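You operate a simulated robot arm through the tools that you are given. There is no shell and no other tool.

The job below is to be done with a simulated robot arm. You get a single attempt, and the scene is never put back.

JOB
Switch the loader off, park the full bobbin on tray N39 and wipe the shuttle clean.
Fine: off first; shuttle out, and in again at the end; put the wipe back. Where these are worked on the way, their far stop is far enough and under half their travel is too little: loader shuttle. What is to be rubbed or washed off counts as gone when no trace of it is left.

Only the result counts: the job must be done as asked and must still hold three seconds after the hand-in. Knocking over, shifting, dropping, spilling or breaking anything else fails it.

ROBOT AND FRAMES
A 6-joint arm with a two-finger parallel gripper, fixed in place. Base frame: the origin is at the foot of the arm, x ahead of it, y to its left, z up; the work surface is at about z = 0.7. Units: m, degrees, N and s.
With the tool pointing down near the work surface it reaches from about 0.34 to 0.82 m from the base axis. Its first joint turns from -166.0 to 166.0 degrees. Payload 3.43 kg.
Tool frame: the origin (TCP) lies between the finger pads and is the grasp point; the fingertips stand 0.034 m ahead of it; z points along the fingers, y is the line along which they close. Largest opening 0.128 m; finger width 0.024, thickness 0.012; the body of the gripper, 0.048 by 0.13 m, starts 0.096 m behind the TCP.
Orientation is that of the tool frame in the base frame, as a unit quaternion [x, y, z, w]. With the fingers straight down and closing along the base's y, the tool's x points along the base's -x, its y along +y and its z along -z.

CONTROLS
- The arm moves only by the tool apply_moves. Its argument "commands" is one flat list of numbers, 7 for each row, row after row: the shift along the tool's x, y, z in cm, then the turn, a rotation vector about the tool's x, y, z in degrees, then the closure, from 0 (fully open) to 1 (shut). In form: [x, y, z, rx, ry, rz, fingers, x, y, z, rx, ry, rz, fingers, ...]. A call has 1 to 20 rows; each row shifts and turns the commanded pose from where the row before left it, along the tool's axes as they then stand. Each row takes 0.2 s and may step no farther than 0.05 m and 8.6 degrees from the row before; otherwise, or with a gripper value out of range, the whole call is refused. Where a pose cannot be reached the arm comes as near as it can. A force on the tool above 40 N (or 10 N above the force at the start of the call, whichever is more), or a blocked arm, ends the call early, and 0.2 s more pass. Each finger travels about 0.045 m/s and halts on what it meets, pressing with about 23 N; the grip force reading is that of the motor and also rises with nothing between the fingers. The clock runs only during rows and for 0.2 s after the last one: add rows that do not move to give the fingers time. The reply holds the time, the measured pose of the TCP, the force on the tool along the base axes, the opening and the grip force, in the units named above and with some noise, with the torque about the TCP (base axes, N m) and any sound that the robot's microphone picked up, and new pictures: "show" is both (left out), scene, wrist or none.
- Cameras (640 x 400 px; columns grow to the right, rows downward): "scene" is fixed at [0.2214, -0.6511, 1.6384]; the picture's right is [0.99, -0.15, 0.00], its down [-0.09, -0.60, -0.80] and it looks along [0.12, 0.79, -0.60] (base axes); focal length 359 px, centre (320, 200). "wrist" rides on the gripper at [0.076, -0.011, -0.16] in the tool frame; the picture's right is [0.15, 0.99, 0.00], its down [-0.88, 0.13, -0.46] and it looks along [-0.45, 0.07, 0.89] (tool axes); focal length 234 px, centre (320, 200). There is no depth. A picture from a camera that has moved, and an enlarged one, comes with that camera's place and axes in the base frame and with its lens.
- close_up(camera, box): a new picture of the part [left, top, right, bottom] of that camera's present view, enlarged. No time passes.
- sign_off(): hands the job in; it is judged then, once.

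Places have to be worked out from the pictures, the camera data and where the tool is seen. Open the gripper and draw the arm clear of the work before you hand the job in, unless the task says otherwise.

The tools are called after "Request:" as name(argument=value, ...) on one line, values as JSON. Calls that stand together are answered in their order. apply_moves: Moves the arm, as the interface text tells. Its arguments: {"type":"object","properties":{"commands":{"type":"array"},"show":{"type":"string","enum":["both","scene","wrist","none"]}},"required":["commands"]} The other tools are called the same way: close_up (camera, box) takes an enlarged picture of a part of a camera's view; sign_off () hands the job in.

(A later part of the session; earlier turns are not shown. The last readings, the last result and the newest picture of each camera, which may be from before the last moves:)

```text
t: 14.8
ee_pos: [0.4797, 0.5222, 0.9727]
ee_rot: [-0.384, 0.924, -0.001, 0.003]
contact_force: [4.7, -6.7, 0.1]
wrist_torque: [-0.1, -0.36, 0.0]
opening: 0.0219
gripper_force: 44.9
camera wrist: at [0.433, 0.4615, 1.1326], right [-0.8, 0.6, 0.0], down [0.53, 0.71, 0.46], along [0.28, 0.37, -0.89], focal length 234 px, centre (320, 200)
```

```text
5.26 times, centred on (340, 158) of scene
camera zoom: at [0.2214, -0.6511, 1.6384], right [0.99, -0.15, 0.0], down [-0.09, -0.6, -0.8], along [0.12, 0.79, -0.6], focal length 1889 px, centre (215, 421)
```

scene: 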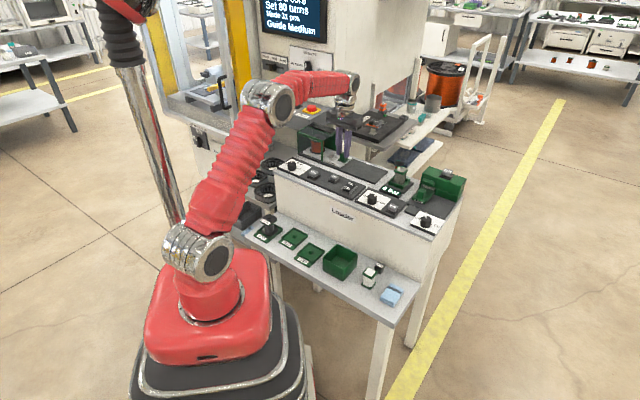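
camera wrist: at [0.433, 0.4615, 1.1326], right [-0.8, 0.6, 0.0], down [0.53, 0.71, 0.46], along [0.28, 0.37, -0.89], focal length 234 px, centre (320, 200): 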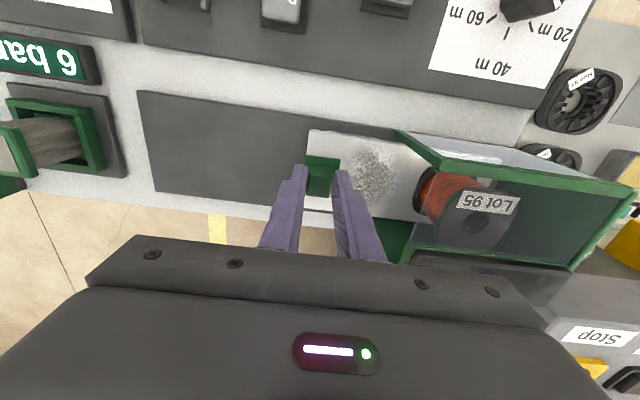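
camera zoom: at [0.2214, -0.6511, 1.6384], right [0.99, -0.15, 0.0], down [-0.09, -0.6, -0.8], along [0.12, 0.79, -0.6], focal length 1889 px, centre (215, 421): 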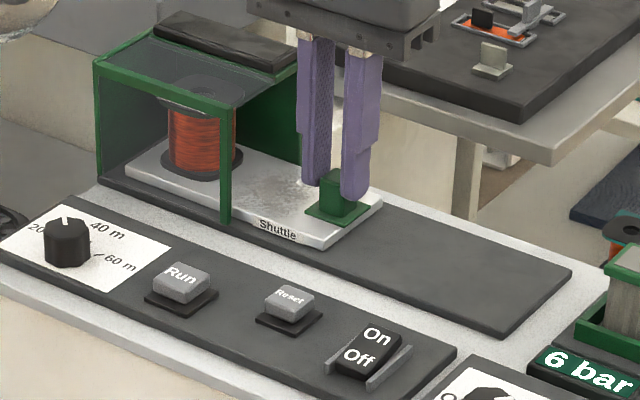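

The knob is gripped, with an opening of 0.022. I'll pull the shuttle outward gently, starting with 3 cm.

Request:
apply_moves(commands=[0, -0.5, 0, 0, 0, 0, 1, 0, -1, 0, 0, 0, 0, 1, 0, -1, 0, 0, 0, 0, 1, 0, -0.5, 0, 0, 0, 0, 1])

Request:
close_up(camera="scene", box=[290, 120, 390, 196])

```text
t: 15.8
ee_pos: [0.5004, 0.5035, 0.9727]
ee_rot: [-0.382, 0.924, 0.0, 0.001]
contact_force: [-8.8, -7.3, -7.5]
wrist_torque: [0.46, -0.14, -0.02]
opening: 0.0216
gripper_force: 44.7
camera wrist: at [0.4536, 0.4413, 1.1327], right [-0.8, 0.6, 0.0], down [0.53, 0.71, 0.46], along [0.27, 0.37, -0.89], focal length 234 px, centre (320, 200)
```

scene: 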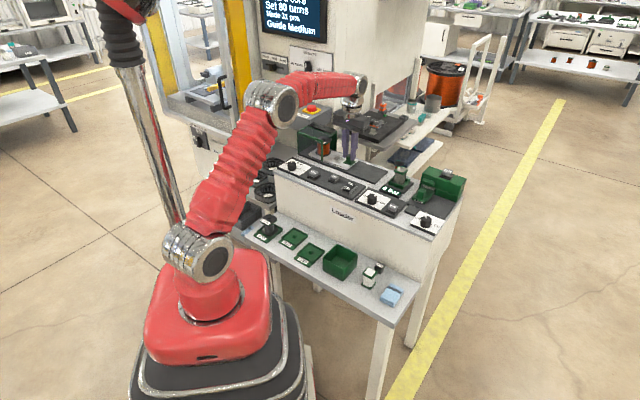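
wrist: 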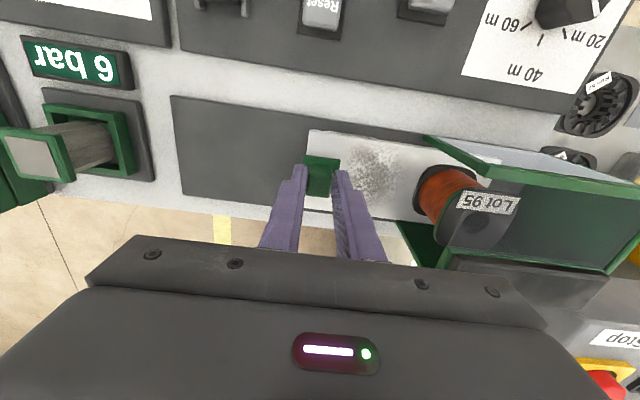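

```text
5.26 times, centred on (340, 158) of scene
camera zoom: at [0.2214, -0.6511, 1.6384], right [0.99, -0.15, 0.0], down [-0.09, -0.6, -0.8], along [0.12, 0.79, -0.6], focal length 1889 px, centre (215, 421)
```

zoom: 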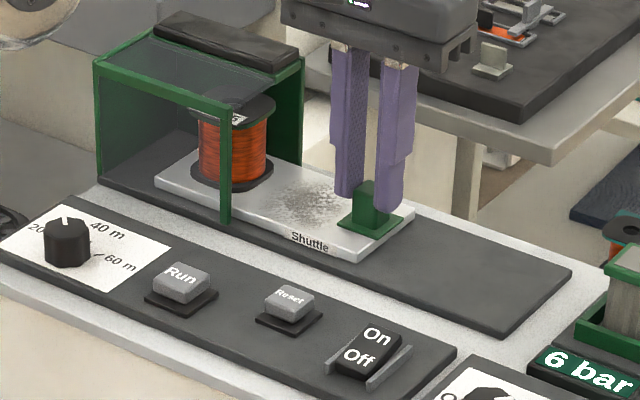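

The shuttle slides. A side force of about 11 N is pushing the tool toward the front, so I'll pull on with a slight frontward correction.

Request:
apply_moves(commands=[0.1, -0.5, 0, 0, 0, 0, 1, 0.03, -1, 0, 0, 0, 0, 1, 0.03, -1, 0, 0, 0, 0, 1, 0.02, -0.5, 0, 0, 0, 0, 1], show="none")

```text
t: 16.8
ee_pos: [0.5227, 0.4823, 0.9731]
ee_rot: [-0.382, 0.924, 0.001, 0.003]
contact_force: [15.1, 16.7, -17.7]
wrist_torque: [0.34, -0.28, 0.01]
opening: 0.0218
gripper_force: 45.3
```

The correction was too much: the side force is now +22 N, so the rail runs straight along the tool's axis. I'll take back 1.2 mm, ease z down slightly and go on pulling.

Request:
apply_moves(commands=[-0.12, -0.3, 0.07, 0, 0, 0, 1, 0, -1, 0, 0, 0, 0, 1, 0, -1, 0, 0, 0, 0, 1, 0, -0.7, 0, 0, 0, 0, 1])

Request:
close_up(camera="scene", box=[290, 120, 390, 196])

```text
t: 17.8
ee_pos: [0.543, 0.4594, 0.974]
ee_rot: [-0.383, 0.924, 0.001, 0.003]
contact_force: [3.7, 3.0, 3.6]
wrist_torque: [-0.71, 0.94, 0.04]
opening: 0.0216
gripper_force: 44.7
camera wrist: at [0.4961, 0.3983, 1.1326], right [-0.8, 0.6, 0.0], down [0.53, 0.71, 0.46], along [0.28, 0.37, -0.89], focal length 234 px, centre (320, 200)
```

scene: 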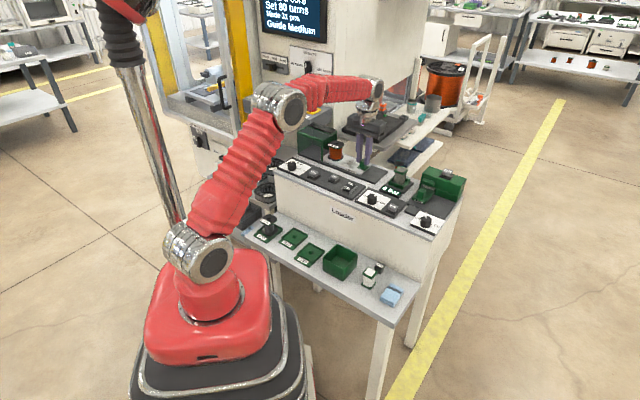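
wrist: 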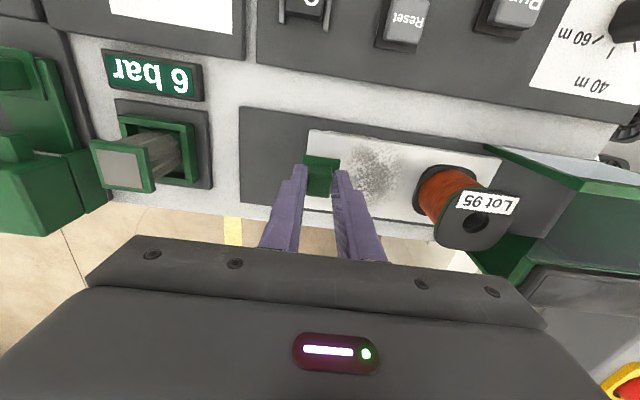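

```text
5.26 times, centred on (340, 158) of scene
camera zoom: at [0.2214, -0.6511, 1.6384], right [0.99, -0.15, 0.0], down [-0.09, -0.6, -0.8], along [0.12, 0.79, -0.6], focal length 1889 px, centre (215, 421)
```

zoom: 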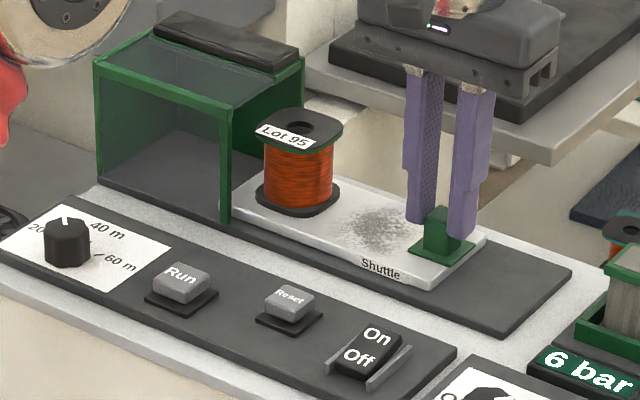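

The forces are low and the bobbin is clear of the cage. I'll keep pulling toward the far stop.

Request:
apply_moves(commands=[0, -1, 0, 0, 0, 0, 1, 0, -1, 0.01, 0, 0, 0, 1, 0, -1, 0.01, 0, 0, 0, 1, 0, -1, 0.01, 0, 0, 0, 1, 0, -0.7, 0.01, 0, 0, 0, 1, 0, -0.7, 0, 0, 0, 0, 1, 0, -0.7, 0, 0, 0, 0, 1])

Request:
close_up(camera="scene", box=[300, 130, 400, 206])

```text
t: 19.4
ee_pos: [0.587, 0.4176, 0.9727]
ee_rot: [-0.383, 0.924, 0.001, 0.001]
contact_force: [-9.6, -9.6, 7.1]
wrist_torque: [0.14, 0.05, 0.1]
opening: 0.0221
gripper_force: 45.0
camera wrist: at [0.5392, 0.3558, 1.1328], right [-0.8, 0.6, 0.0], down [0.53, 0.71, 0.46], along [0.27, 0.37, -0.89], focal length 234 px, centre (320, 200)
```

scene: 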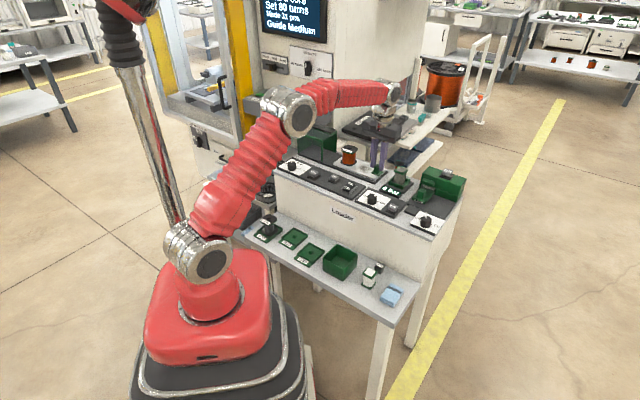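
wrist: 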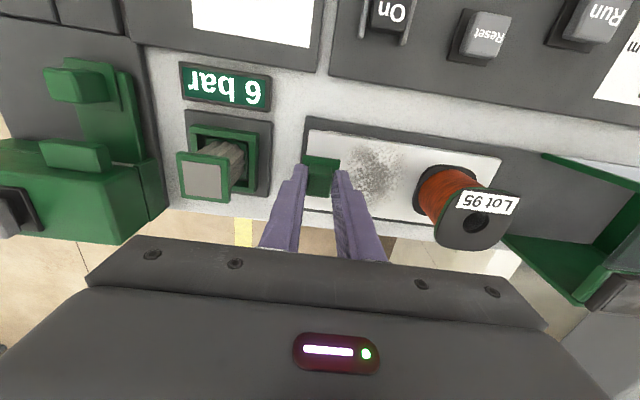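

```text
5.26 times, centred on (350, 168) of scene
camera zoom: at [0.2214, -0.6511, 1.6384], right [0.99, -0.15, 0.0], down [-0.09, -0.6, -0.8], along [0.12, 0.79, -0.6], focal length 1889 px, centre (162, 368)
```

zoom: 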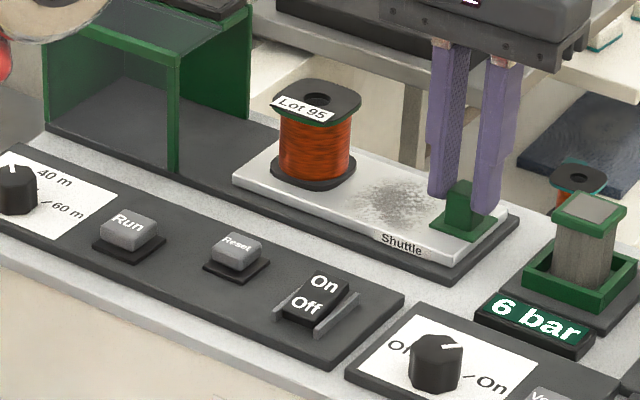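

Request:
apply_moves(commands=[0.04, -0.5, 0, 0, 0, 0, 1, 0, -0.5, 0, 0, 0, 0, 1, 0, -0.4, 0, 0, 0, 0, 1, 0, -0.3, 0, 0, 0, 0, 1])

Request:
close_up(camera="scene", box=[300, 130, 400, 206])

```text
t: 20.0
ee_pos: [0.5865, 0.4153, 0.9727]
ee_rot: [-0.385, 0.923, 0.005, -0.001]
contact_force: [-8.1, 1.4, 1.3]
wrist_torque: [0.04, 0.11, -0.37]
opening: 0.022
gripper_force: 45.3
stopped in row 3: the force on the tool passed its limit at 46 N (the readings are from after the stop); the commanded pose is now the measured one
camera wrist: at [0.5413, 0.3539, 1.1326], right [-0.81, 0.59, 0.01], down [0.53, 0.71, 0.46], along [0.26, 0.38, -0.89], focal length 234 px, centre (320, 200)
```

scene: 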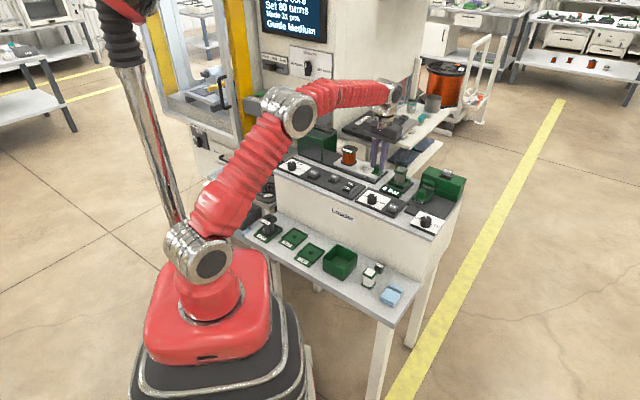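
wrist: 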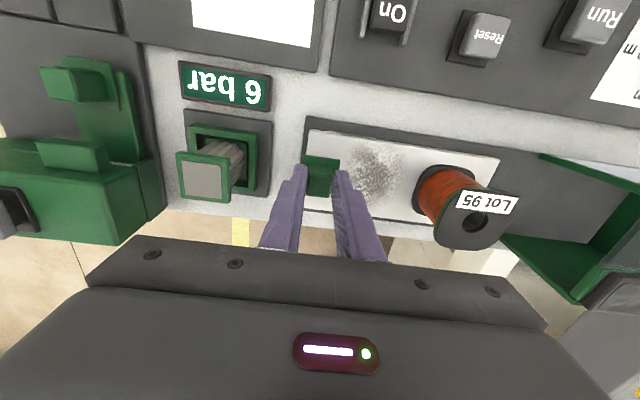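

```text
5.26 times, centred on (350, 168) of scene
camera zoom: at [0.2214, -0.6511, 1.6384], right [0.99, -0.15, 0.0], down [-0.09, -0.6, -0.8], along [0.12, 0.79, -0.6], focal length 1889 px, centre (162, 368)
```

zoom: 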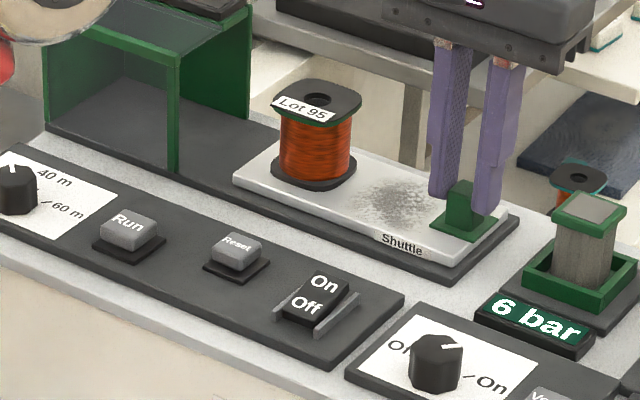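

The shuttle is at its far stop. I'll release the knob, lift, and move back over the bobbin.

Request:
apply_moves(commands=[0, 0, 0, 0, 0, 0, 0.6, 0, 0, 0, 0, 0, 0, 0.6, 0, 0, 0, 0, 0, 0, 0.6, 0, 0, -3, 0, 0, 0, 0.6, 0, 0, -4, 0, 0, 0, 0.6, 0, 0, -4, 0, 0, 0, 0.4, 0, 2, -3, 0, 0, 0, 0.2, 0, 3, 0, 0, 0, 0, 0, 0, 3, 0, 0, 0, 0, 0])

Request:
close_up(camera="wrist", box=[220, 100, 480, 260])

Request:
close_up(camera="scene", box=[300, 130, 400, 206])

```text
t: 22.0
ee_pos: [0.5319, 0.4715, 1.117]
ee_rot: [-0.384, 0.923, 0.005, 0.0]
contact_force: [0.2, 0.6, -1.5]
wrist_torque: [-0.03, 0.01, 0.0]
opening: 0.1278
gripper_force: 0.0
camera wrist: at [0.4856, 0.4076, 1.2751], right [-0.81, 0.59, 0.01], down [0.53, 0.71, 0.46], along [0.27, 0.38, -0.89], focal length 234 px, centre (320, 200)
```

scene: 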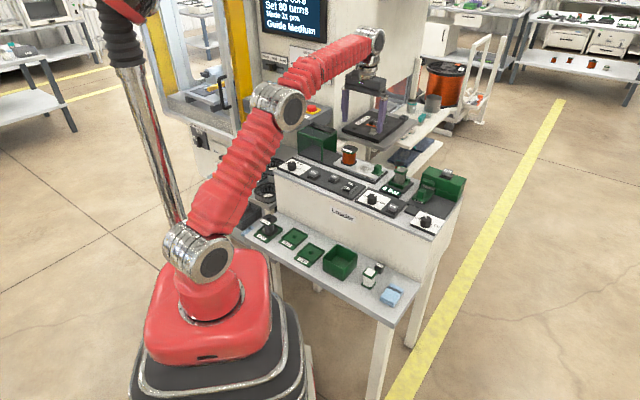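
wrist: 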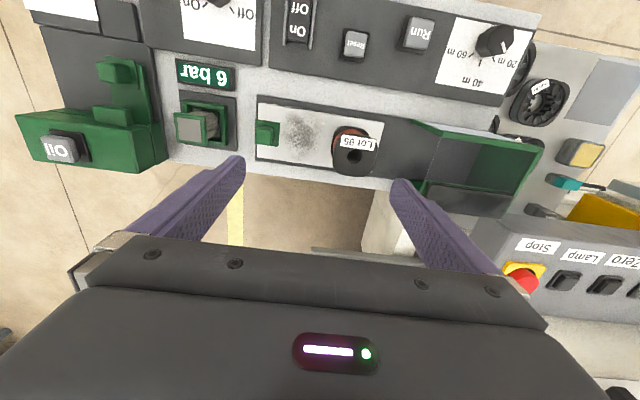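

```text
2.46 times, centred on (350, 180) of wrist
camera zoom: at [0.4856, 0.4076, 1.2751], right [-0.81, 0.59, 0.01], down [0.53, 0.71, 0.46], along [0.27, 0.38, -0.89], focal length 576 px, centre (246, 249)
```

zoom: 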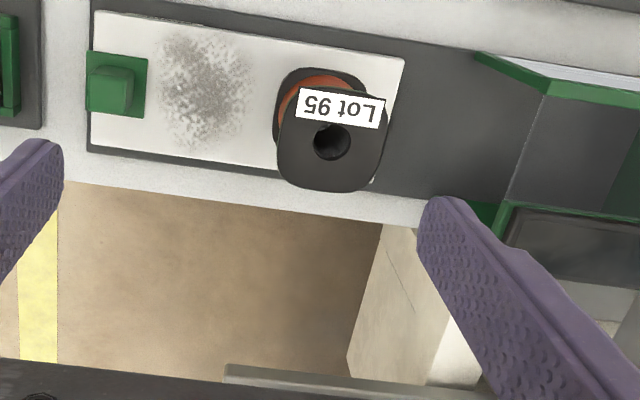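

```text
5.26 times, centred on (350, 168) of scene
camera zoom: at [0.2214, -0.6511, 1.6384], right [0.99, -0.15, 0.0], down [-0.09, -0.6, -0.8], along [0.12, 0.79, -0.6], focal length 1889 px, centre (162, 368)
```

zoom: 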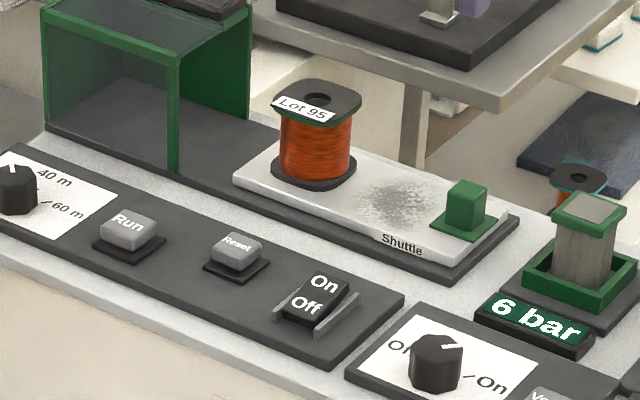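

The bobbin's axis is at about (0.500, 0.505) with its top at z≈0.988 and a flange width of about 54 mm. I'll move above it, take out the small tilt and narrow the opening to keep clear of the cage.

Request:
apply_moves(commands=[0, 2.3, 0, 0.57, 0, 0, 0.3, -0.1, 2.3, 0, 0, 0, 0, 0.3, 0, 0, 2.5, 0, 0, 0, 0.3, 0, 0, 2.5, 0, 0, 0, 0.3, 0, 0, 0, 0, 0, 0, 0.3])

Request:
close_up(camera="wrist", box=[220, 100, 480, 260])

Request:
close_up(camera="scene", box=[300, 130, 400, 206])

```text
t: 23.2
ee_pos: [0.4995, 0.5027, 1.0639]
ee_rot: [-0.385, 0.923, 0.001, 0.001]
contact_force: [-0.1, 1.3, -0.4]
wrist_torque: [-0.03, -0.01, 0.01]
opening: 0.0896
gripper_force: 0.1
camera wrist: at [0.453, 0.4407, 1.2227], right [-0.81, 0.59, 0.0], down [0.53, 0.72, 0.46], along [0.27, 0.37, -0.89], focal length 234 px, centre (320, 200)
```

scene: 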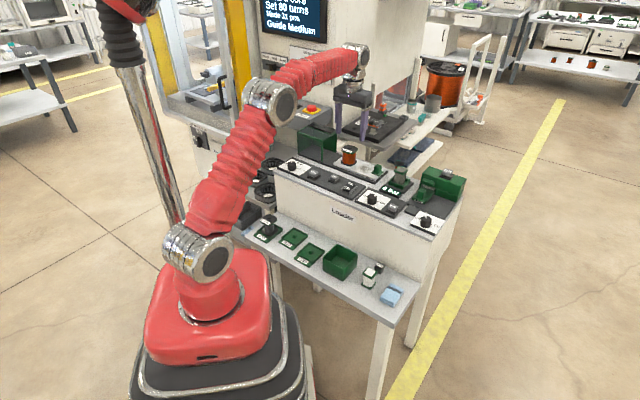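
wrist: 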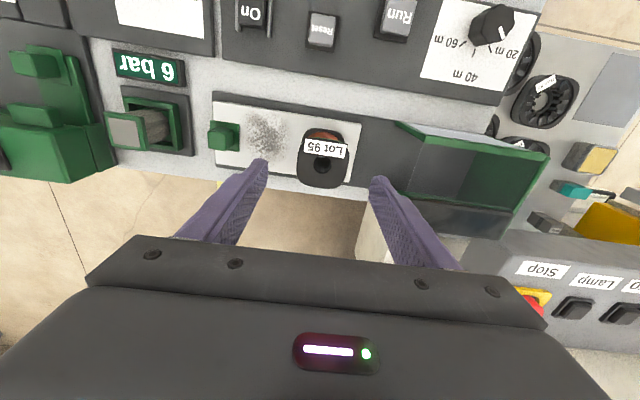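

```text
2.46 times, centred on (350, 180) of wrist
camera zoom: at [0.453, 0.4407, 1.2227], right [-0.81, 0.59, 0.0], down [0.53, 0.72, 0.46], along [0.27, 0.37, -0.89], focal length 576 px, centre (246, 249)
```

zoom: 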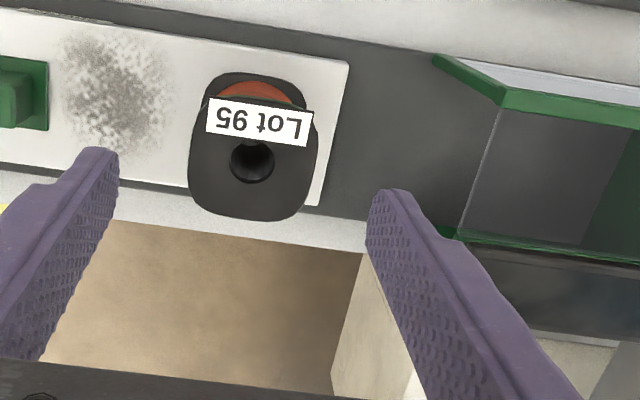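

```text
5.26 times, centred on (350, 168) of scene
camera zoom: at [0.2214, -0.6511, 1.6384], right [0.99, -0.15, 0.0], down [-0.09, -0.6, -0.8], along [0.12, 0.79, -0.6], focal length 1889 px, centre (162, 368)
```

zoom: 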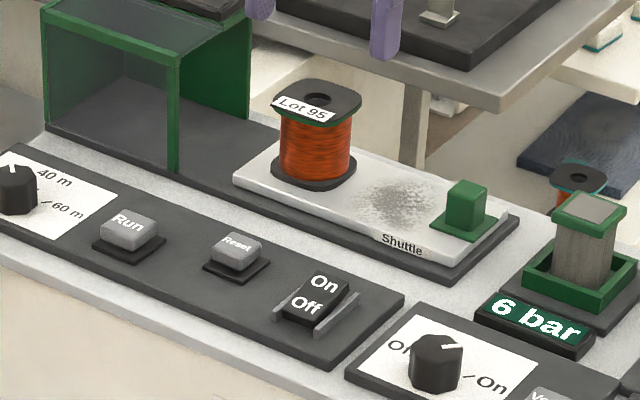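

The bobbin is only 4 mm off in the closing direction. I'll centre on it and come down so that the tips sit about 15 mm above the shuttle plate.

Request:
apply_moves(commands=[0, 0.38, 1.5, 0, 0, 0, 0.3, 0, 0, 2.5, 0, 0, 0, 0.3, 0, 0, 2.5, 0, 0, 0, 0.3, 0, 0, 1.5, 0, 0, 0, 0.3, 0, 0, 0, 0, 0, 0, 0.3])

Request:
close_up(camera="wrist", box=[220, 100, 480, 260])

Request:
close_up(camera="scene", box=[300, 130, 400, 206])

```text
t: 24.4
ee_pos: [0.4971, 0.5055, 0.9829]
ee_rot: [-0.384, 0.923, 0.0, 0.002]
contact_force: [0.0, -0.2, -0.1]
wrist_torque: [0.0, 0.0, -0.01]
opening: 0.0896
gripper_force: 0.1
camera wrist: at [0.4507, 0.4446, 1.1416], right [-0.81, 0.59, 0.0], down [0.53, 0.72, 0.46], along [0.27, 0.37, -0.89], focal length 234 px, centre (320, 200)
```

scene: 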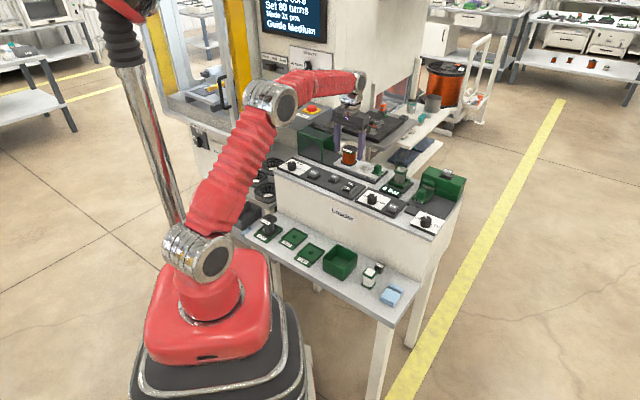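
wrist: 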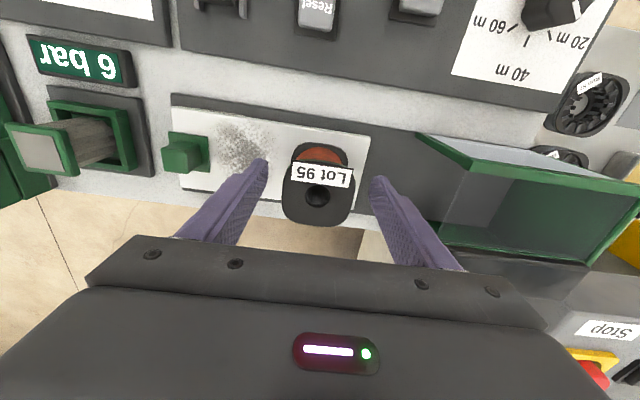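

```text
2.46 times, centred on (350, 180) of wrist
camera zoom: at [0.4507, 0.4446, 1.1416], right [-0.81, 0.59, 0.0], down [0.53, 0.72, 0.46], along [0.27, 0.37, -0.89], focal length 576 px, centre (246, 249)
```

zoom: 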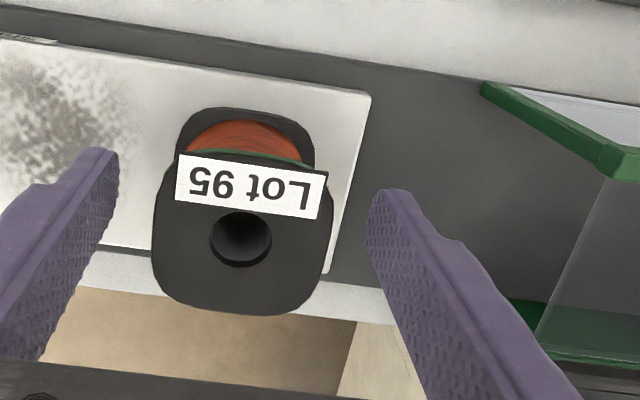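

```text
5.26 times, centred on (350, 168) of scene
camera zoom: at [0.2214, -0.6511, 1.6384], right [0.99, -0.15, 0.0], down [-0.09, -0.6, -0.8], along [0.12, 0.79, -0.6], focal length 1889 px, centre (162, 368)
```

zoom: 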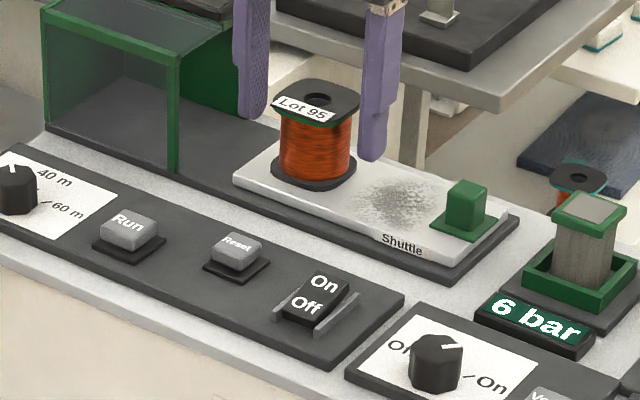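

The fingers straddle the flange and are centred to within a few mm. I'll nudge 2 mm toward the front and close.

Request:
apply_moves(commands=[0.2, 0, 0, 0, 0, 0, 0.3, 0, 0, 0, 0, 0, 0, 0.6, 0, 0, 0, 0, 0, 0, 1, 0, 0, 0, 0, 0, 0, 1, 0, 0, 0, 0, 0, 0, 1, 0, 0, 0, 0, 0, 0, 1])

Request:
close_up(camera="scene", box=[300, 130, 400, 206])

Request:
close_up(camera="wrist", box=[220, 100, 480, 260])

```text
t: 25.8
ee_pos: [0.4963, 0.505, 0.9834]
ee_rot: [-0.385, 0.923, -0.001, 0.001]
contact_force: [0.8, 0.6, 0.3]
wrist_torque: [-0.04, -0.01, 0.01]
opening: 0.0554
gripper_force: 22.9
camera wrist: at [0.449, 0.4435, 1.1424], right [-0.81, 0.59, 0.0], down [0.53, 0.72, 0.46], along [0.27, 0.37, -0.89], focal length 234 px, centre (320, 200)
```

scene: 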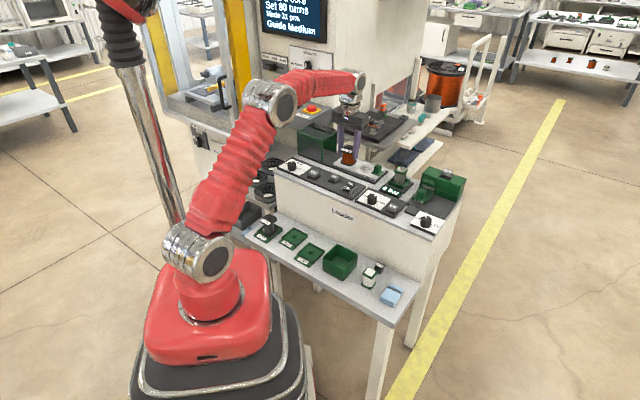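
wrist: 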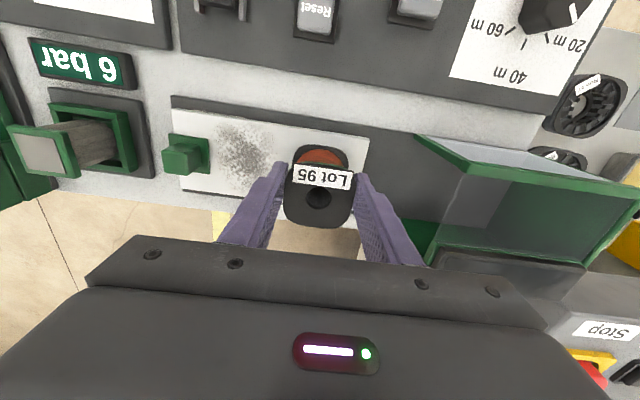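

```text
5.26 times, centred on (350, 168) of scene
camera zoom: at [0.2214, -0.6511, 1.6384], right [0.99, -0.15, 0.0], down [-0.09, -0.6, -0.8], along [0.12, 0.79, -0.6], focal length 1889 px, centre (162, 368)
```

zoom: 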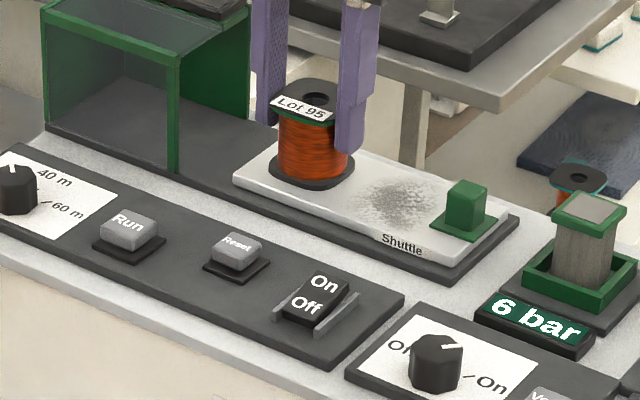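

```text
2.46 times, centred on (350, 180) of wrist
camera zoom: at [0.449, 0.4435, 1.1424], right [-0.81, 0.59, 0.0], down [0.53, 0.72, 0.46], along [0.27, 0.37, -0.89], focal length 576 px, centre (246, 249)
```

zoom: 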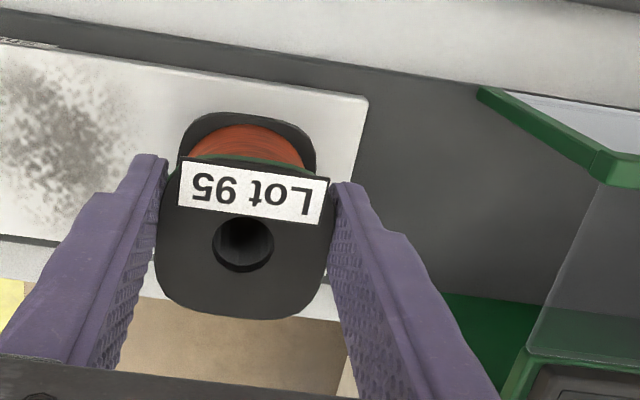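

The bobbin is gripped, with the opening at 0.055. I'll lift it straight up gently and check.

Request:
apply_moves(commands=[0, 0, -1, 0, 0, 0, 1, 0, 0, -1.5, 0, 0, 0, 1, 0, 0, -1.5, 0, 0, 0, 1])

Request:
close_up(camera="scene", box=[300, 130, 400, 206])

Request:
close_up(camera="wrist", box=[220, 100, 480, 260])

```text
t: 26.6
ee_pos: [0.4966, 0.5045, 1.0245]
ee_rot: [-0.385, 0.923, 0.001, 0.002]
contact_force: [-0.2, -0.4, -4.1]
wrist_torque: [-0.02, 0.04, 0.0]
opening: 0.0555
gripper_force: 22.8
camera wrist: at [0.4489, 0.4433, 1.1835], right [-0.81, 0.59, 0.0], down [0.53, 0.72, 0.46], along [0.27, 0.37, -0.89], focal length 234 px, centre (320, 200)
```

scene: 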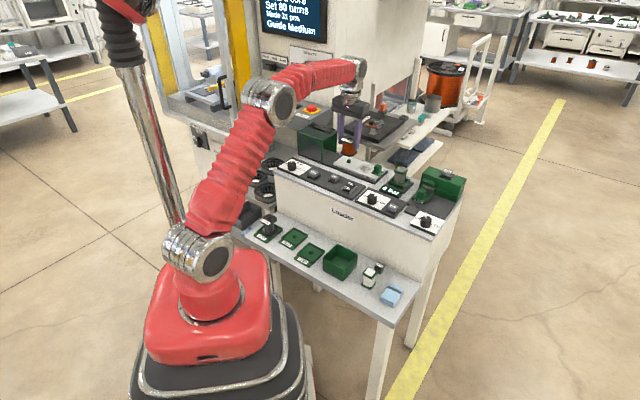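
wrist: 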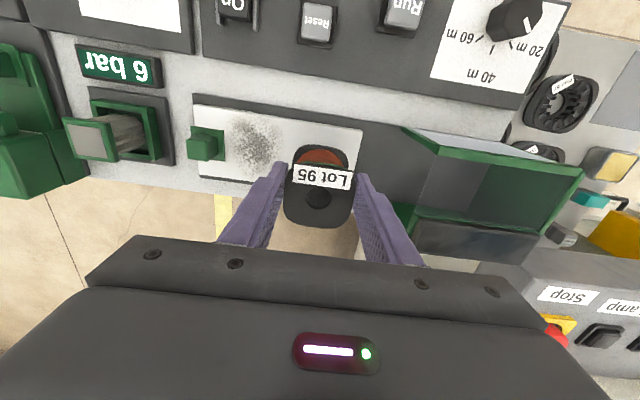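

```text
5.26 times, centred on (350, 168) of scene
camera zoom: at [0.2214, -0.6511, 1.6384], right [0.99, -0.15, 0.0], down [-0.09, -0.6, -0.8], along [0.12, 0.79, -0.6], focal length 1889 px, centre (162, 368)
```

zoom: 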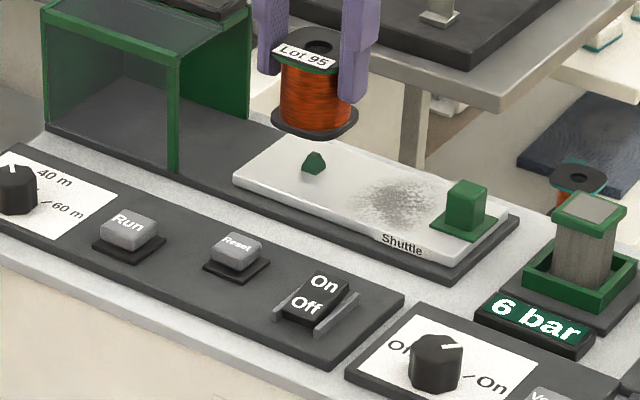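

```text
2.46 times, centred on (350, 180) of wrist
camera zoom: at [0.4489, 0.4433, 1.1835], right [-0.81, 0.59, 0.0], down [0.53, 0.72, 0.46], along [0.27, 0.37, -0.89], focal length 576 px, centre (246, 249)
```

zoom: 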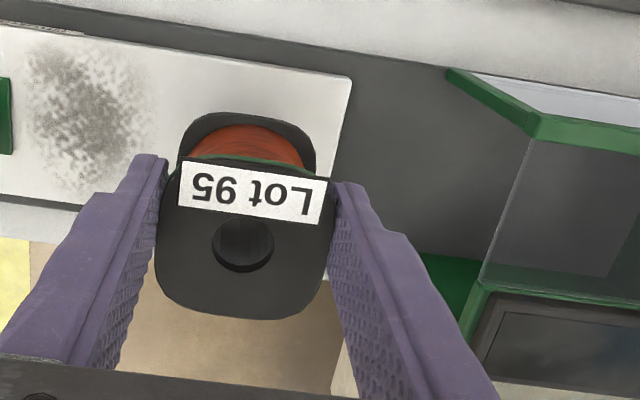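

The bobbin came free cleanly, weighing about 4 N, and the shuttle's tapered locating post is visible. I'll lift higher and carry it toward N39 at a safe height.

Request:
apply_moves(commands=[0, 0, -3, 0, 0, 0, 1, 0, 0, -4, 0, 0, 0, 1, 2, -0.3, 0, 0, 0, 0, 1, 4, -0.65, 0, 0, 0, 0, 1, 4, -0.65, 0, 0, 0, 0, 1, 4, -0.65, 0, 0, 0, 0, 1, 4, -0.65, 0, 0, 0, 0, 1, 4, -0.65, 0, 0, 0, 0, 1, 4, -0.65, 0, 0, 0, 0, 1, 3, -0.5, 0, 0, 0, 0, 1, 1, -0.1, 0, 0, 0, 0, 1])

Request:
close_up(camera="wrist", box=[220, 60, 420, 185])

Request:
close_up(camera="scene", box=[240, 180, 400, 280])

```text
t: 29.0
ee_pos: [0.3186, 0.259, 1.0929]
ee_rot: [-0.385, 0.923, 0.0, 0.002]
contact_force: [0.1, -0.2, -3.1]
wrist_torque: [0.0, 0.03, 0.0]
opening: 0.0553
gripper_force: 22.9
camera wrist: at [0.272, 0.1969, 1.2528], right [-0.81, 0.59, 0.0], down [0.53, 0.72, 0.46], along [0.27, 0.37, -0.89], focal length 234 px, centre (320, 200)
```

scene: 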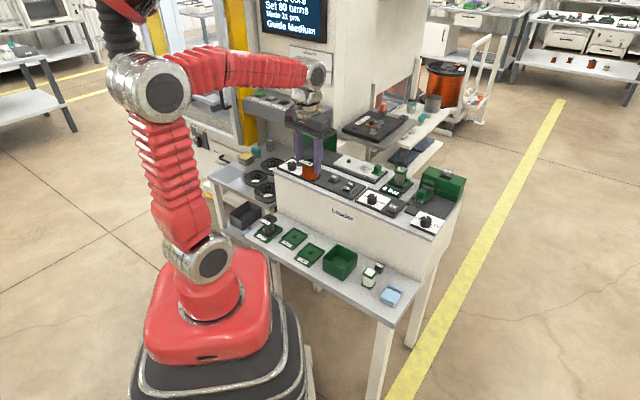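
wrist: 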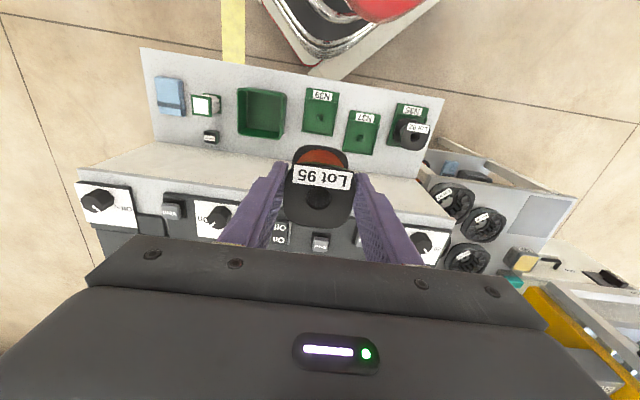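

```text
3.20 times, centred on (320, 122) of wrist
camera zoom: at [0.272, 0.1969, 1.2528], right [-0.81, 0.59, 0.0], down [0.53, 0.72, 0.46], along [0.27, 0.37, -0.89], focal length 749 px, centre (320, 448)
```

zoom: 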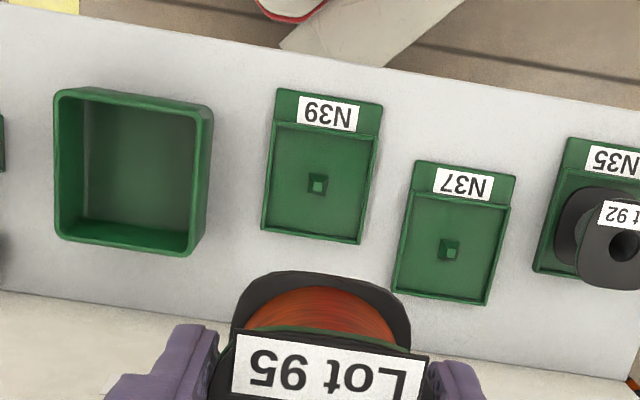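

```text
4.00 times, centred on (320, 230) of scene
camera zoom: at [0.2214, -0.6511, 1.6384], right [0.99, -0.15, 0.0], down [-0.09, -0.6, -0.8], along [0.12, 0.79, -0.6], focal length 1436 px, centre (320, 80)
```

zoom: 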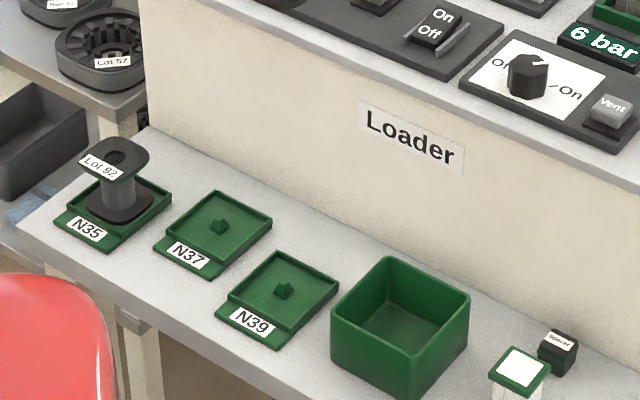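

N39's post is directly below the tool to within about 3 mm. The tray's interior is about 71 mm against a 55 mm flange, and the gripper stays clear of the green box. I'll come down to TCP z≈0.86 and check the alignment.

Request:
apply_moves(commands=[0.2, 0, 4, 0, 0, 0, 1, 0, 0, 4, 0, 0, 0, 1, 0, 0, 4, 0, 0, 0, 1, 0, 0, 4, 0, 0, 0, 1, 0, 0, 4, 0, 0, 0, 1, 0, 0, 3, 0, 0, 0, 1, 0, 0, 0, 0, 0, 0, 1])

Request:
close_up(camera="wrist", box=[220, 60, 420, 185])

Request:
close_up(camera="scene", box=[260, 210, 360, 272])

```text
t: 30.6
ee_pos: [0.3181, 0.2585, 0.863]
ee_rot: [-0.385, 0.923, -0.001, 0.002]
contact_force: [0.0, -0.2, -3.2]
wrist_torque: [-0.04, 0.03, -0.05]
opening: 0.0557
gripper_force: 23.5
camera wrist: at [0.2711, 0.1968, 1.0216], right [-0.81, 0.59, 0.0], down [0.53, 0.72, 0.46], along [0.27, 0.37, -0.89], focal length 234 px, centre (320, 200)
```

scene: 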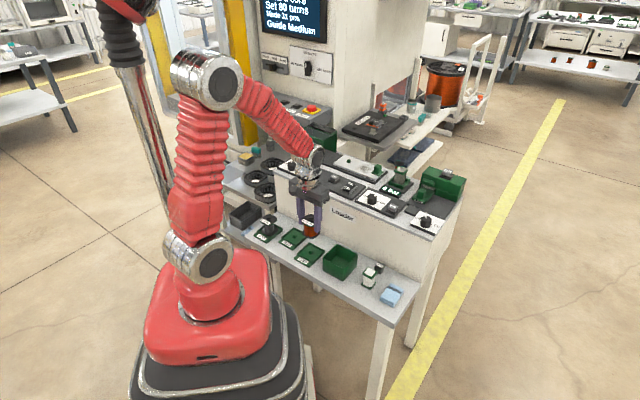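
wrist: 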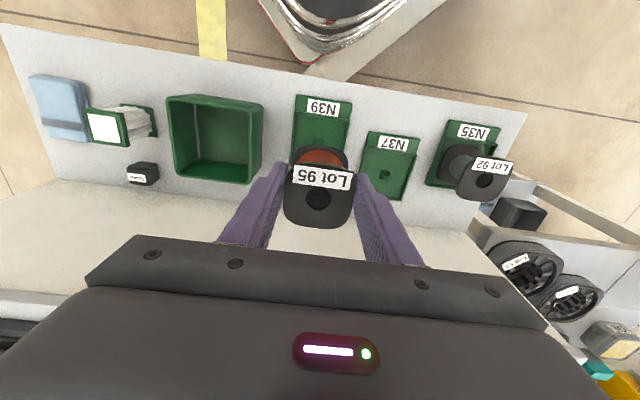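

```text
3.20 times, centred on (320, 122) of wrist
camera zoom: at [0.2711, 0.1968, 1.0216], right [-0.81, 0.59, 0.0], down [0.53, 0.72, 0.46], along [0.27, 0.37, -0.89], focal length 749 px, centre (320, 448)
```

zoom: 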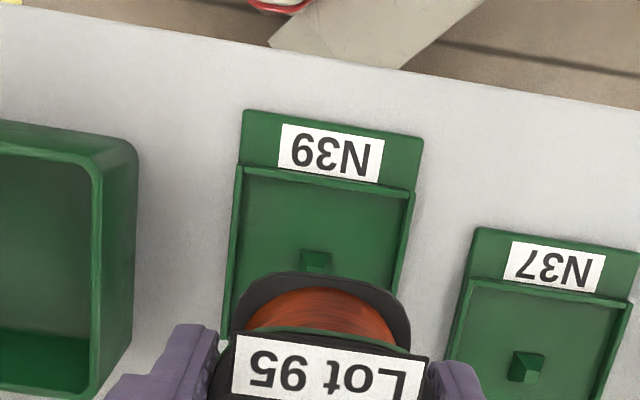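

```text
6.40 times, centred on (310, 241) of scene
camera zoom: at [0.2214, -0.6511, 1.6384], right [0.99, -0.15, 0.0], down [-0.09, -0.6, -0.8], along [0.12, 0.79, -0.6], focal length 2297 px, centre (384, -62)
```

zoom: 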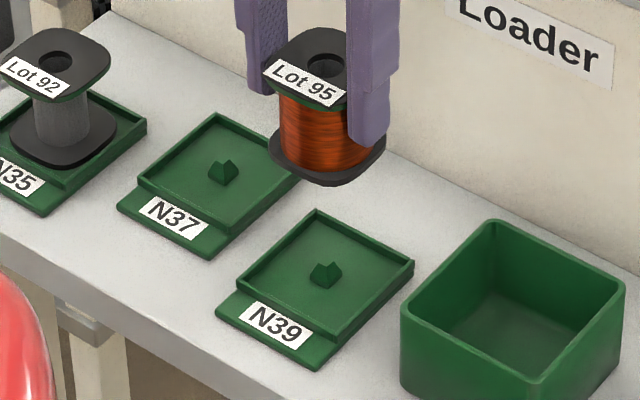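

Several views taken together put the bobbin's axis about 4 mm behind the TCP and the post about 4 mm in front of it. I'll shift about 6.5 mm toward the front and come down to just above the post for another look.

Request:
apply_moves(commands=[0.35, -0.05, 2.5, 0, 0, 0, 1, 0.3, 0, 2.5, 0, 0, 0, 1, 0, 0, 2, 0, 0, 0, 1, 0, 0, 0, 0, 0, 0, 1])

Request:
close_up(camera="wrist", box=[220, 60, 420, 185])

Request:
close_up(camera="scene", box=[260, 210, 360, 272])

```text
t: 31.6
ee_pos: [0.3125, 0.2535, 0.7928]
ee_rot: [-0.384, 0.923, 0.0, 0.001]
contact_force: [-0.3, 0.0, -2.9]
wrist_torque: [-0.02, 0.04, 0.01]
opening: 0.0553
gripper_force: 23.2
camera wrist: at [0.2661, 0.1915, 0.9527], right [-0.81, 0.59, 0.0], down [0.53, 0.72, 0.46], along [0.27, 0.37, -0.89], focal length 234 px, centre (320, 200)
```

scene: 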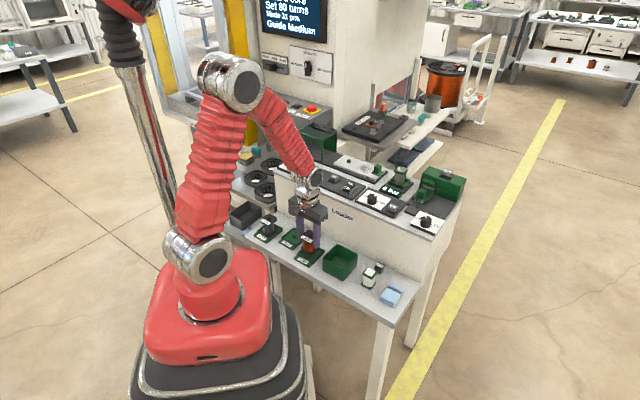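
wrist: 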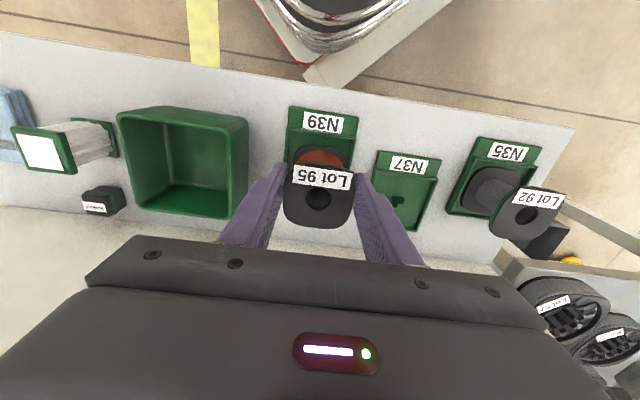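

```text
3.20 times, centred on (320, 122) of wrist
camera zoom: at [0.2661, 0.1915, 0.9527], right [-0.81, 0.59, 0.0], down [0.53, 0.72, 0.46], along [0.27, 0.37, -0.89], focal length 749 px, centre (320, 448)
```

zoom: 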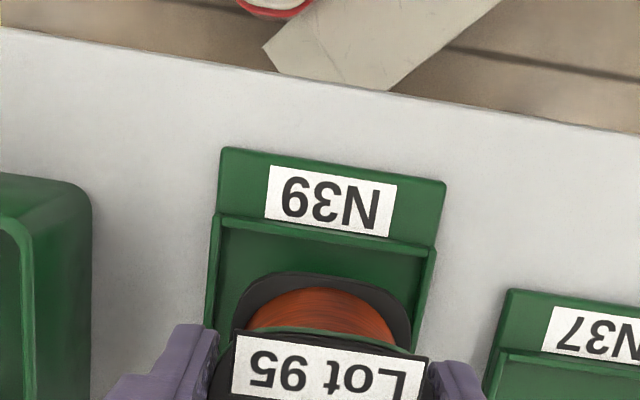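

```text
6.40 times, centred on (310, 241) of scene
camera zoom: at [0.2214, -0.6511, 1.6384], right [0.99, -0.15, 0.0], down [-0.09, -0.6, -0.8], along [0.12, 0.79, -0.6], focal length 2297 px, centre (384, -62)
```

zoom: 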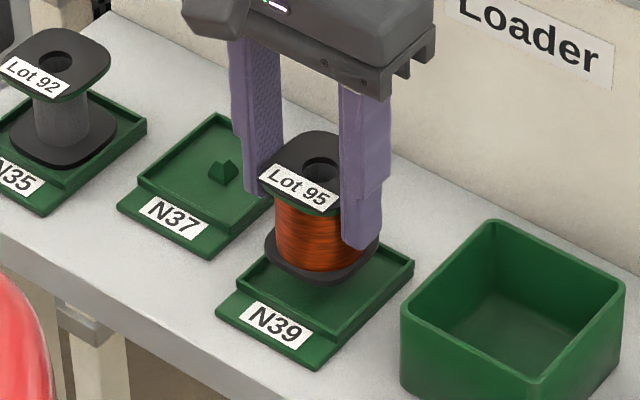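

Measured against the tray's inner walls, the bobbin is within about 2 mm of the post, which is tapered. I'll shift back 2 mm and lower in small steps while watching the force.

Request:
apply_moves(commands=[-0.2, 0, 0.5, 0, 0, 0, 1, 0, 0, 0.5, 0, 0, 0, 1, 0, 0, 0.5, 0, 0, 0, 1, 0, 0, 0, 0, 0, 0, 1])

Request:
close_up(camera="scene", box=[260, 210, 360, 272])

Request:
close_up(camera="wrist", box=[220, 60, 420, 185])

```text
t: 32.6
ee_pos: [0.315, 0.254, 0.7779]
ee_rot: [-0.385, 0.923, -0.001, 0.002]
contact_force: [0.3, -0.1, -3.7]
wrist_torque: [-0.04, 0.05, 0.01]
opening: 0.0557
gripper_force: 23.0
camera wrist: at [0.2677, 0.1929, 0.9374], right [-0.81, 0.59, 0.0], down [0.53, 0.72, 0.46], along [0.27, 0.37, -0.89], focal length 234 px, centre (320, 200)
```

scene: 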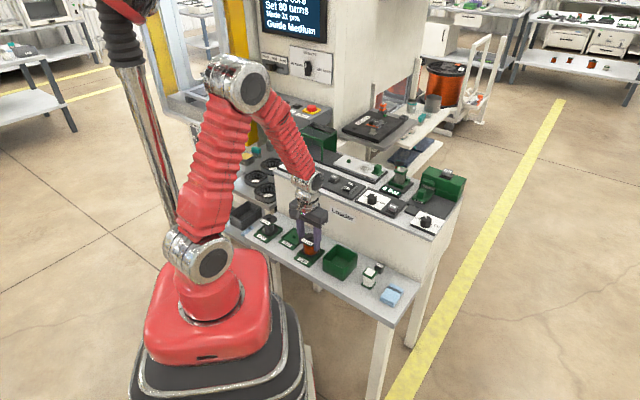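
wrist: 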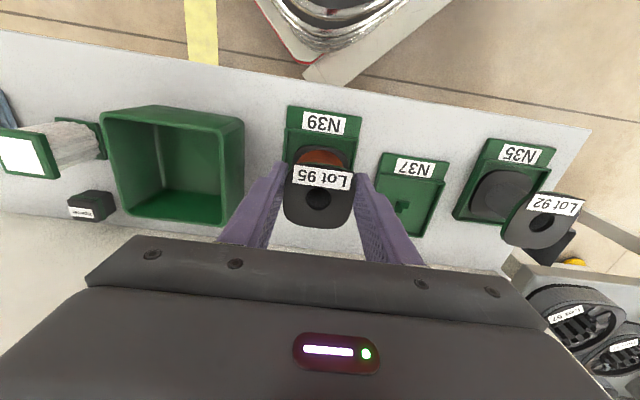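

```text
6.40 times, centred on (310, 241) of scene
camera zoom: at [0.2214, -0.6511, 1.6384], right [0.99, -0.15, 0.0], down [-0.09, -0.6, -0.8], along [0.12, 0.79, -0.6], focal length 2297 px, centre (384, -62)
```

zoom: 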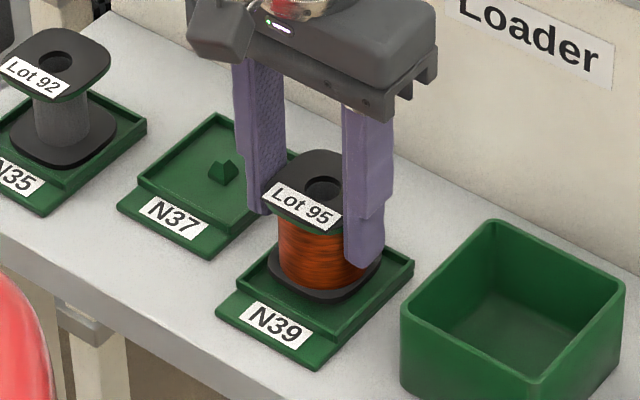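

```text
3.20 times, centred on (320, 122) of wrist
camera zoom: at [0.2677, 0.1929, 0.9374], right [-0.81, 0.59, 0.0], down [0.53, 0.72, 0.46], along [0.27, 0.37, -0.89], focal length 749 px, centre (320, 448)
```

zoom: 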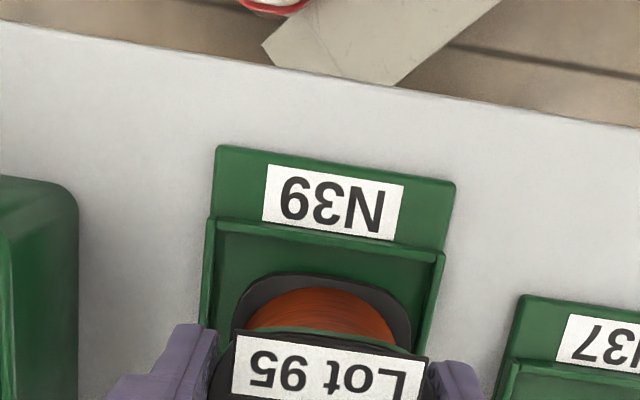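

Compared with the seated bobbin on N35, this one needs about 6 mm more downward and its lateral match is good. I'll continue in small steps.

Request:
apply_moves(commands=[0, 0, 0.3, 0, 0, 0, 1, 0, 0, 0.2, 0, 0, 0, 1], show="none")

Request:
close_up(camera="scene", box=[260, 210, 360, 272])

```text
t: 33.2
ee_pos: [0.3143, 0.2552, 0.7739]
ee_rot: [-0.384, 0.923, -0.001, 0.002]
contact_force: [0.7, -0.3, -3.3]
wrist_torque: [-0.01, 0.03, 0.01]
opening: 0.0556
gripper_force: 23.6
```

```text
6.40 times, centred on (310, 241) of scene
camera zoom: at [0.2214, -0.6511, 1.6384], right [0.99, -0.15, 0.0], down [-0.09, -0.6, -0.8], along [0.12, 0.79, -0.6], focal length 2297 px, centre (384, -62)
```

zoom: 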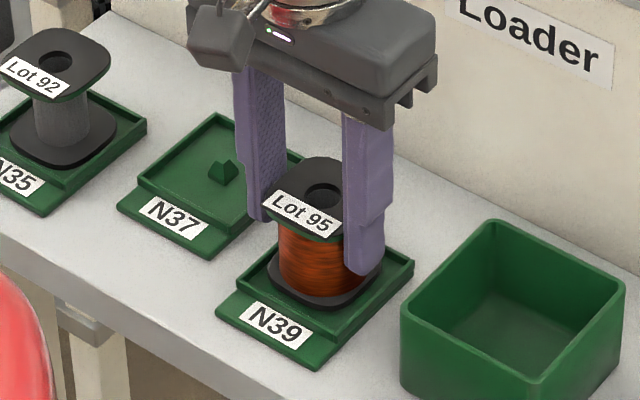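

Request:
apply_moves(commands=[0, 0, 0.2, 0, 0, 0, 1, 0, 0, 0.15, 0, 0, 0, 1], show="none")

Request:
close_up(camera="scene", box=[260, 210, 360, 272])

```text
t: 33.8
ee_pos: [0.3144, 0.2553, 0.7698]
ee_rot: [-0.385, 0.923, -0.001, 0.004]
contact_force: [0.4, -5.3, 13.3]
wrist_torque: [-0.23, 0.31, 0.04]
opening: 0.0557
gripper_force: 23.0
```

```text
6.40 times, centred on (310, 241) of scene
camera zoom: at [0.2214, -0.6511, 1.6384], right [0.99, -0.15, 0.0], down [-0.09, -0.6, -0.8], along [0.12, 0.79, -0.6], focal length 2297 px, centre (384, -62)
```

zoom: 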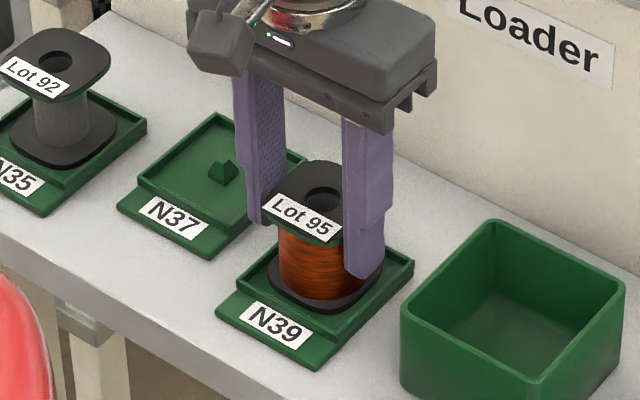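

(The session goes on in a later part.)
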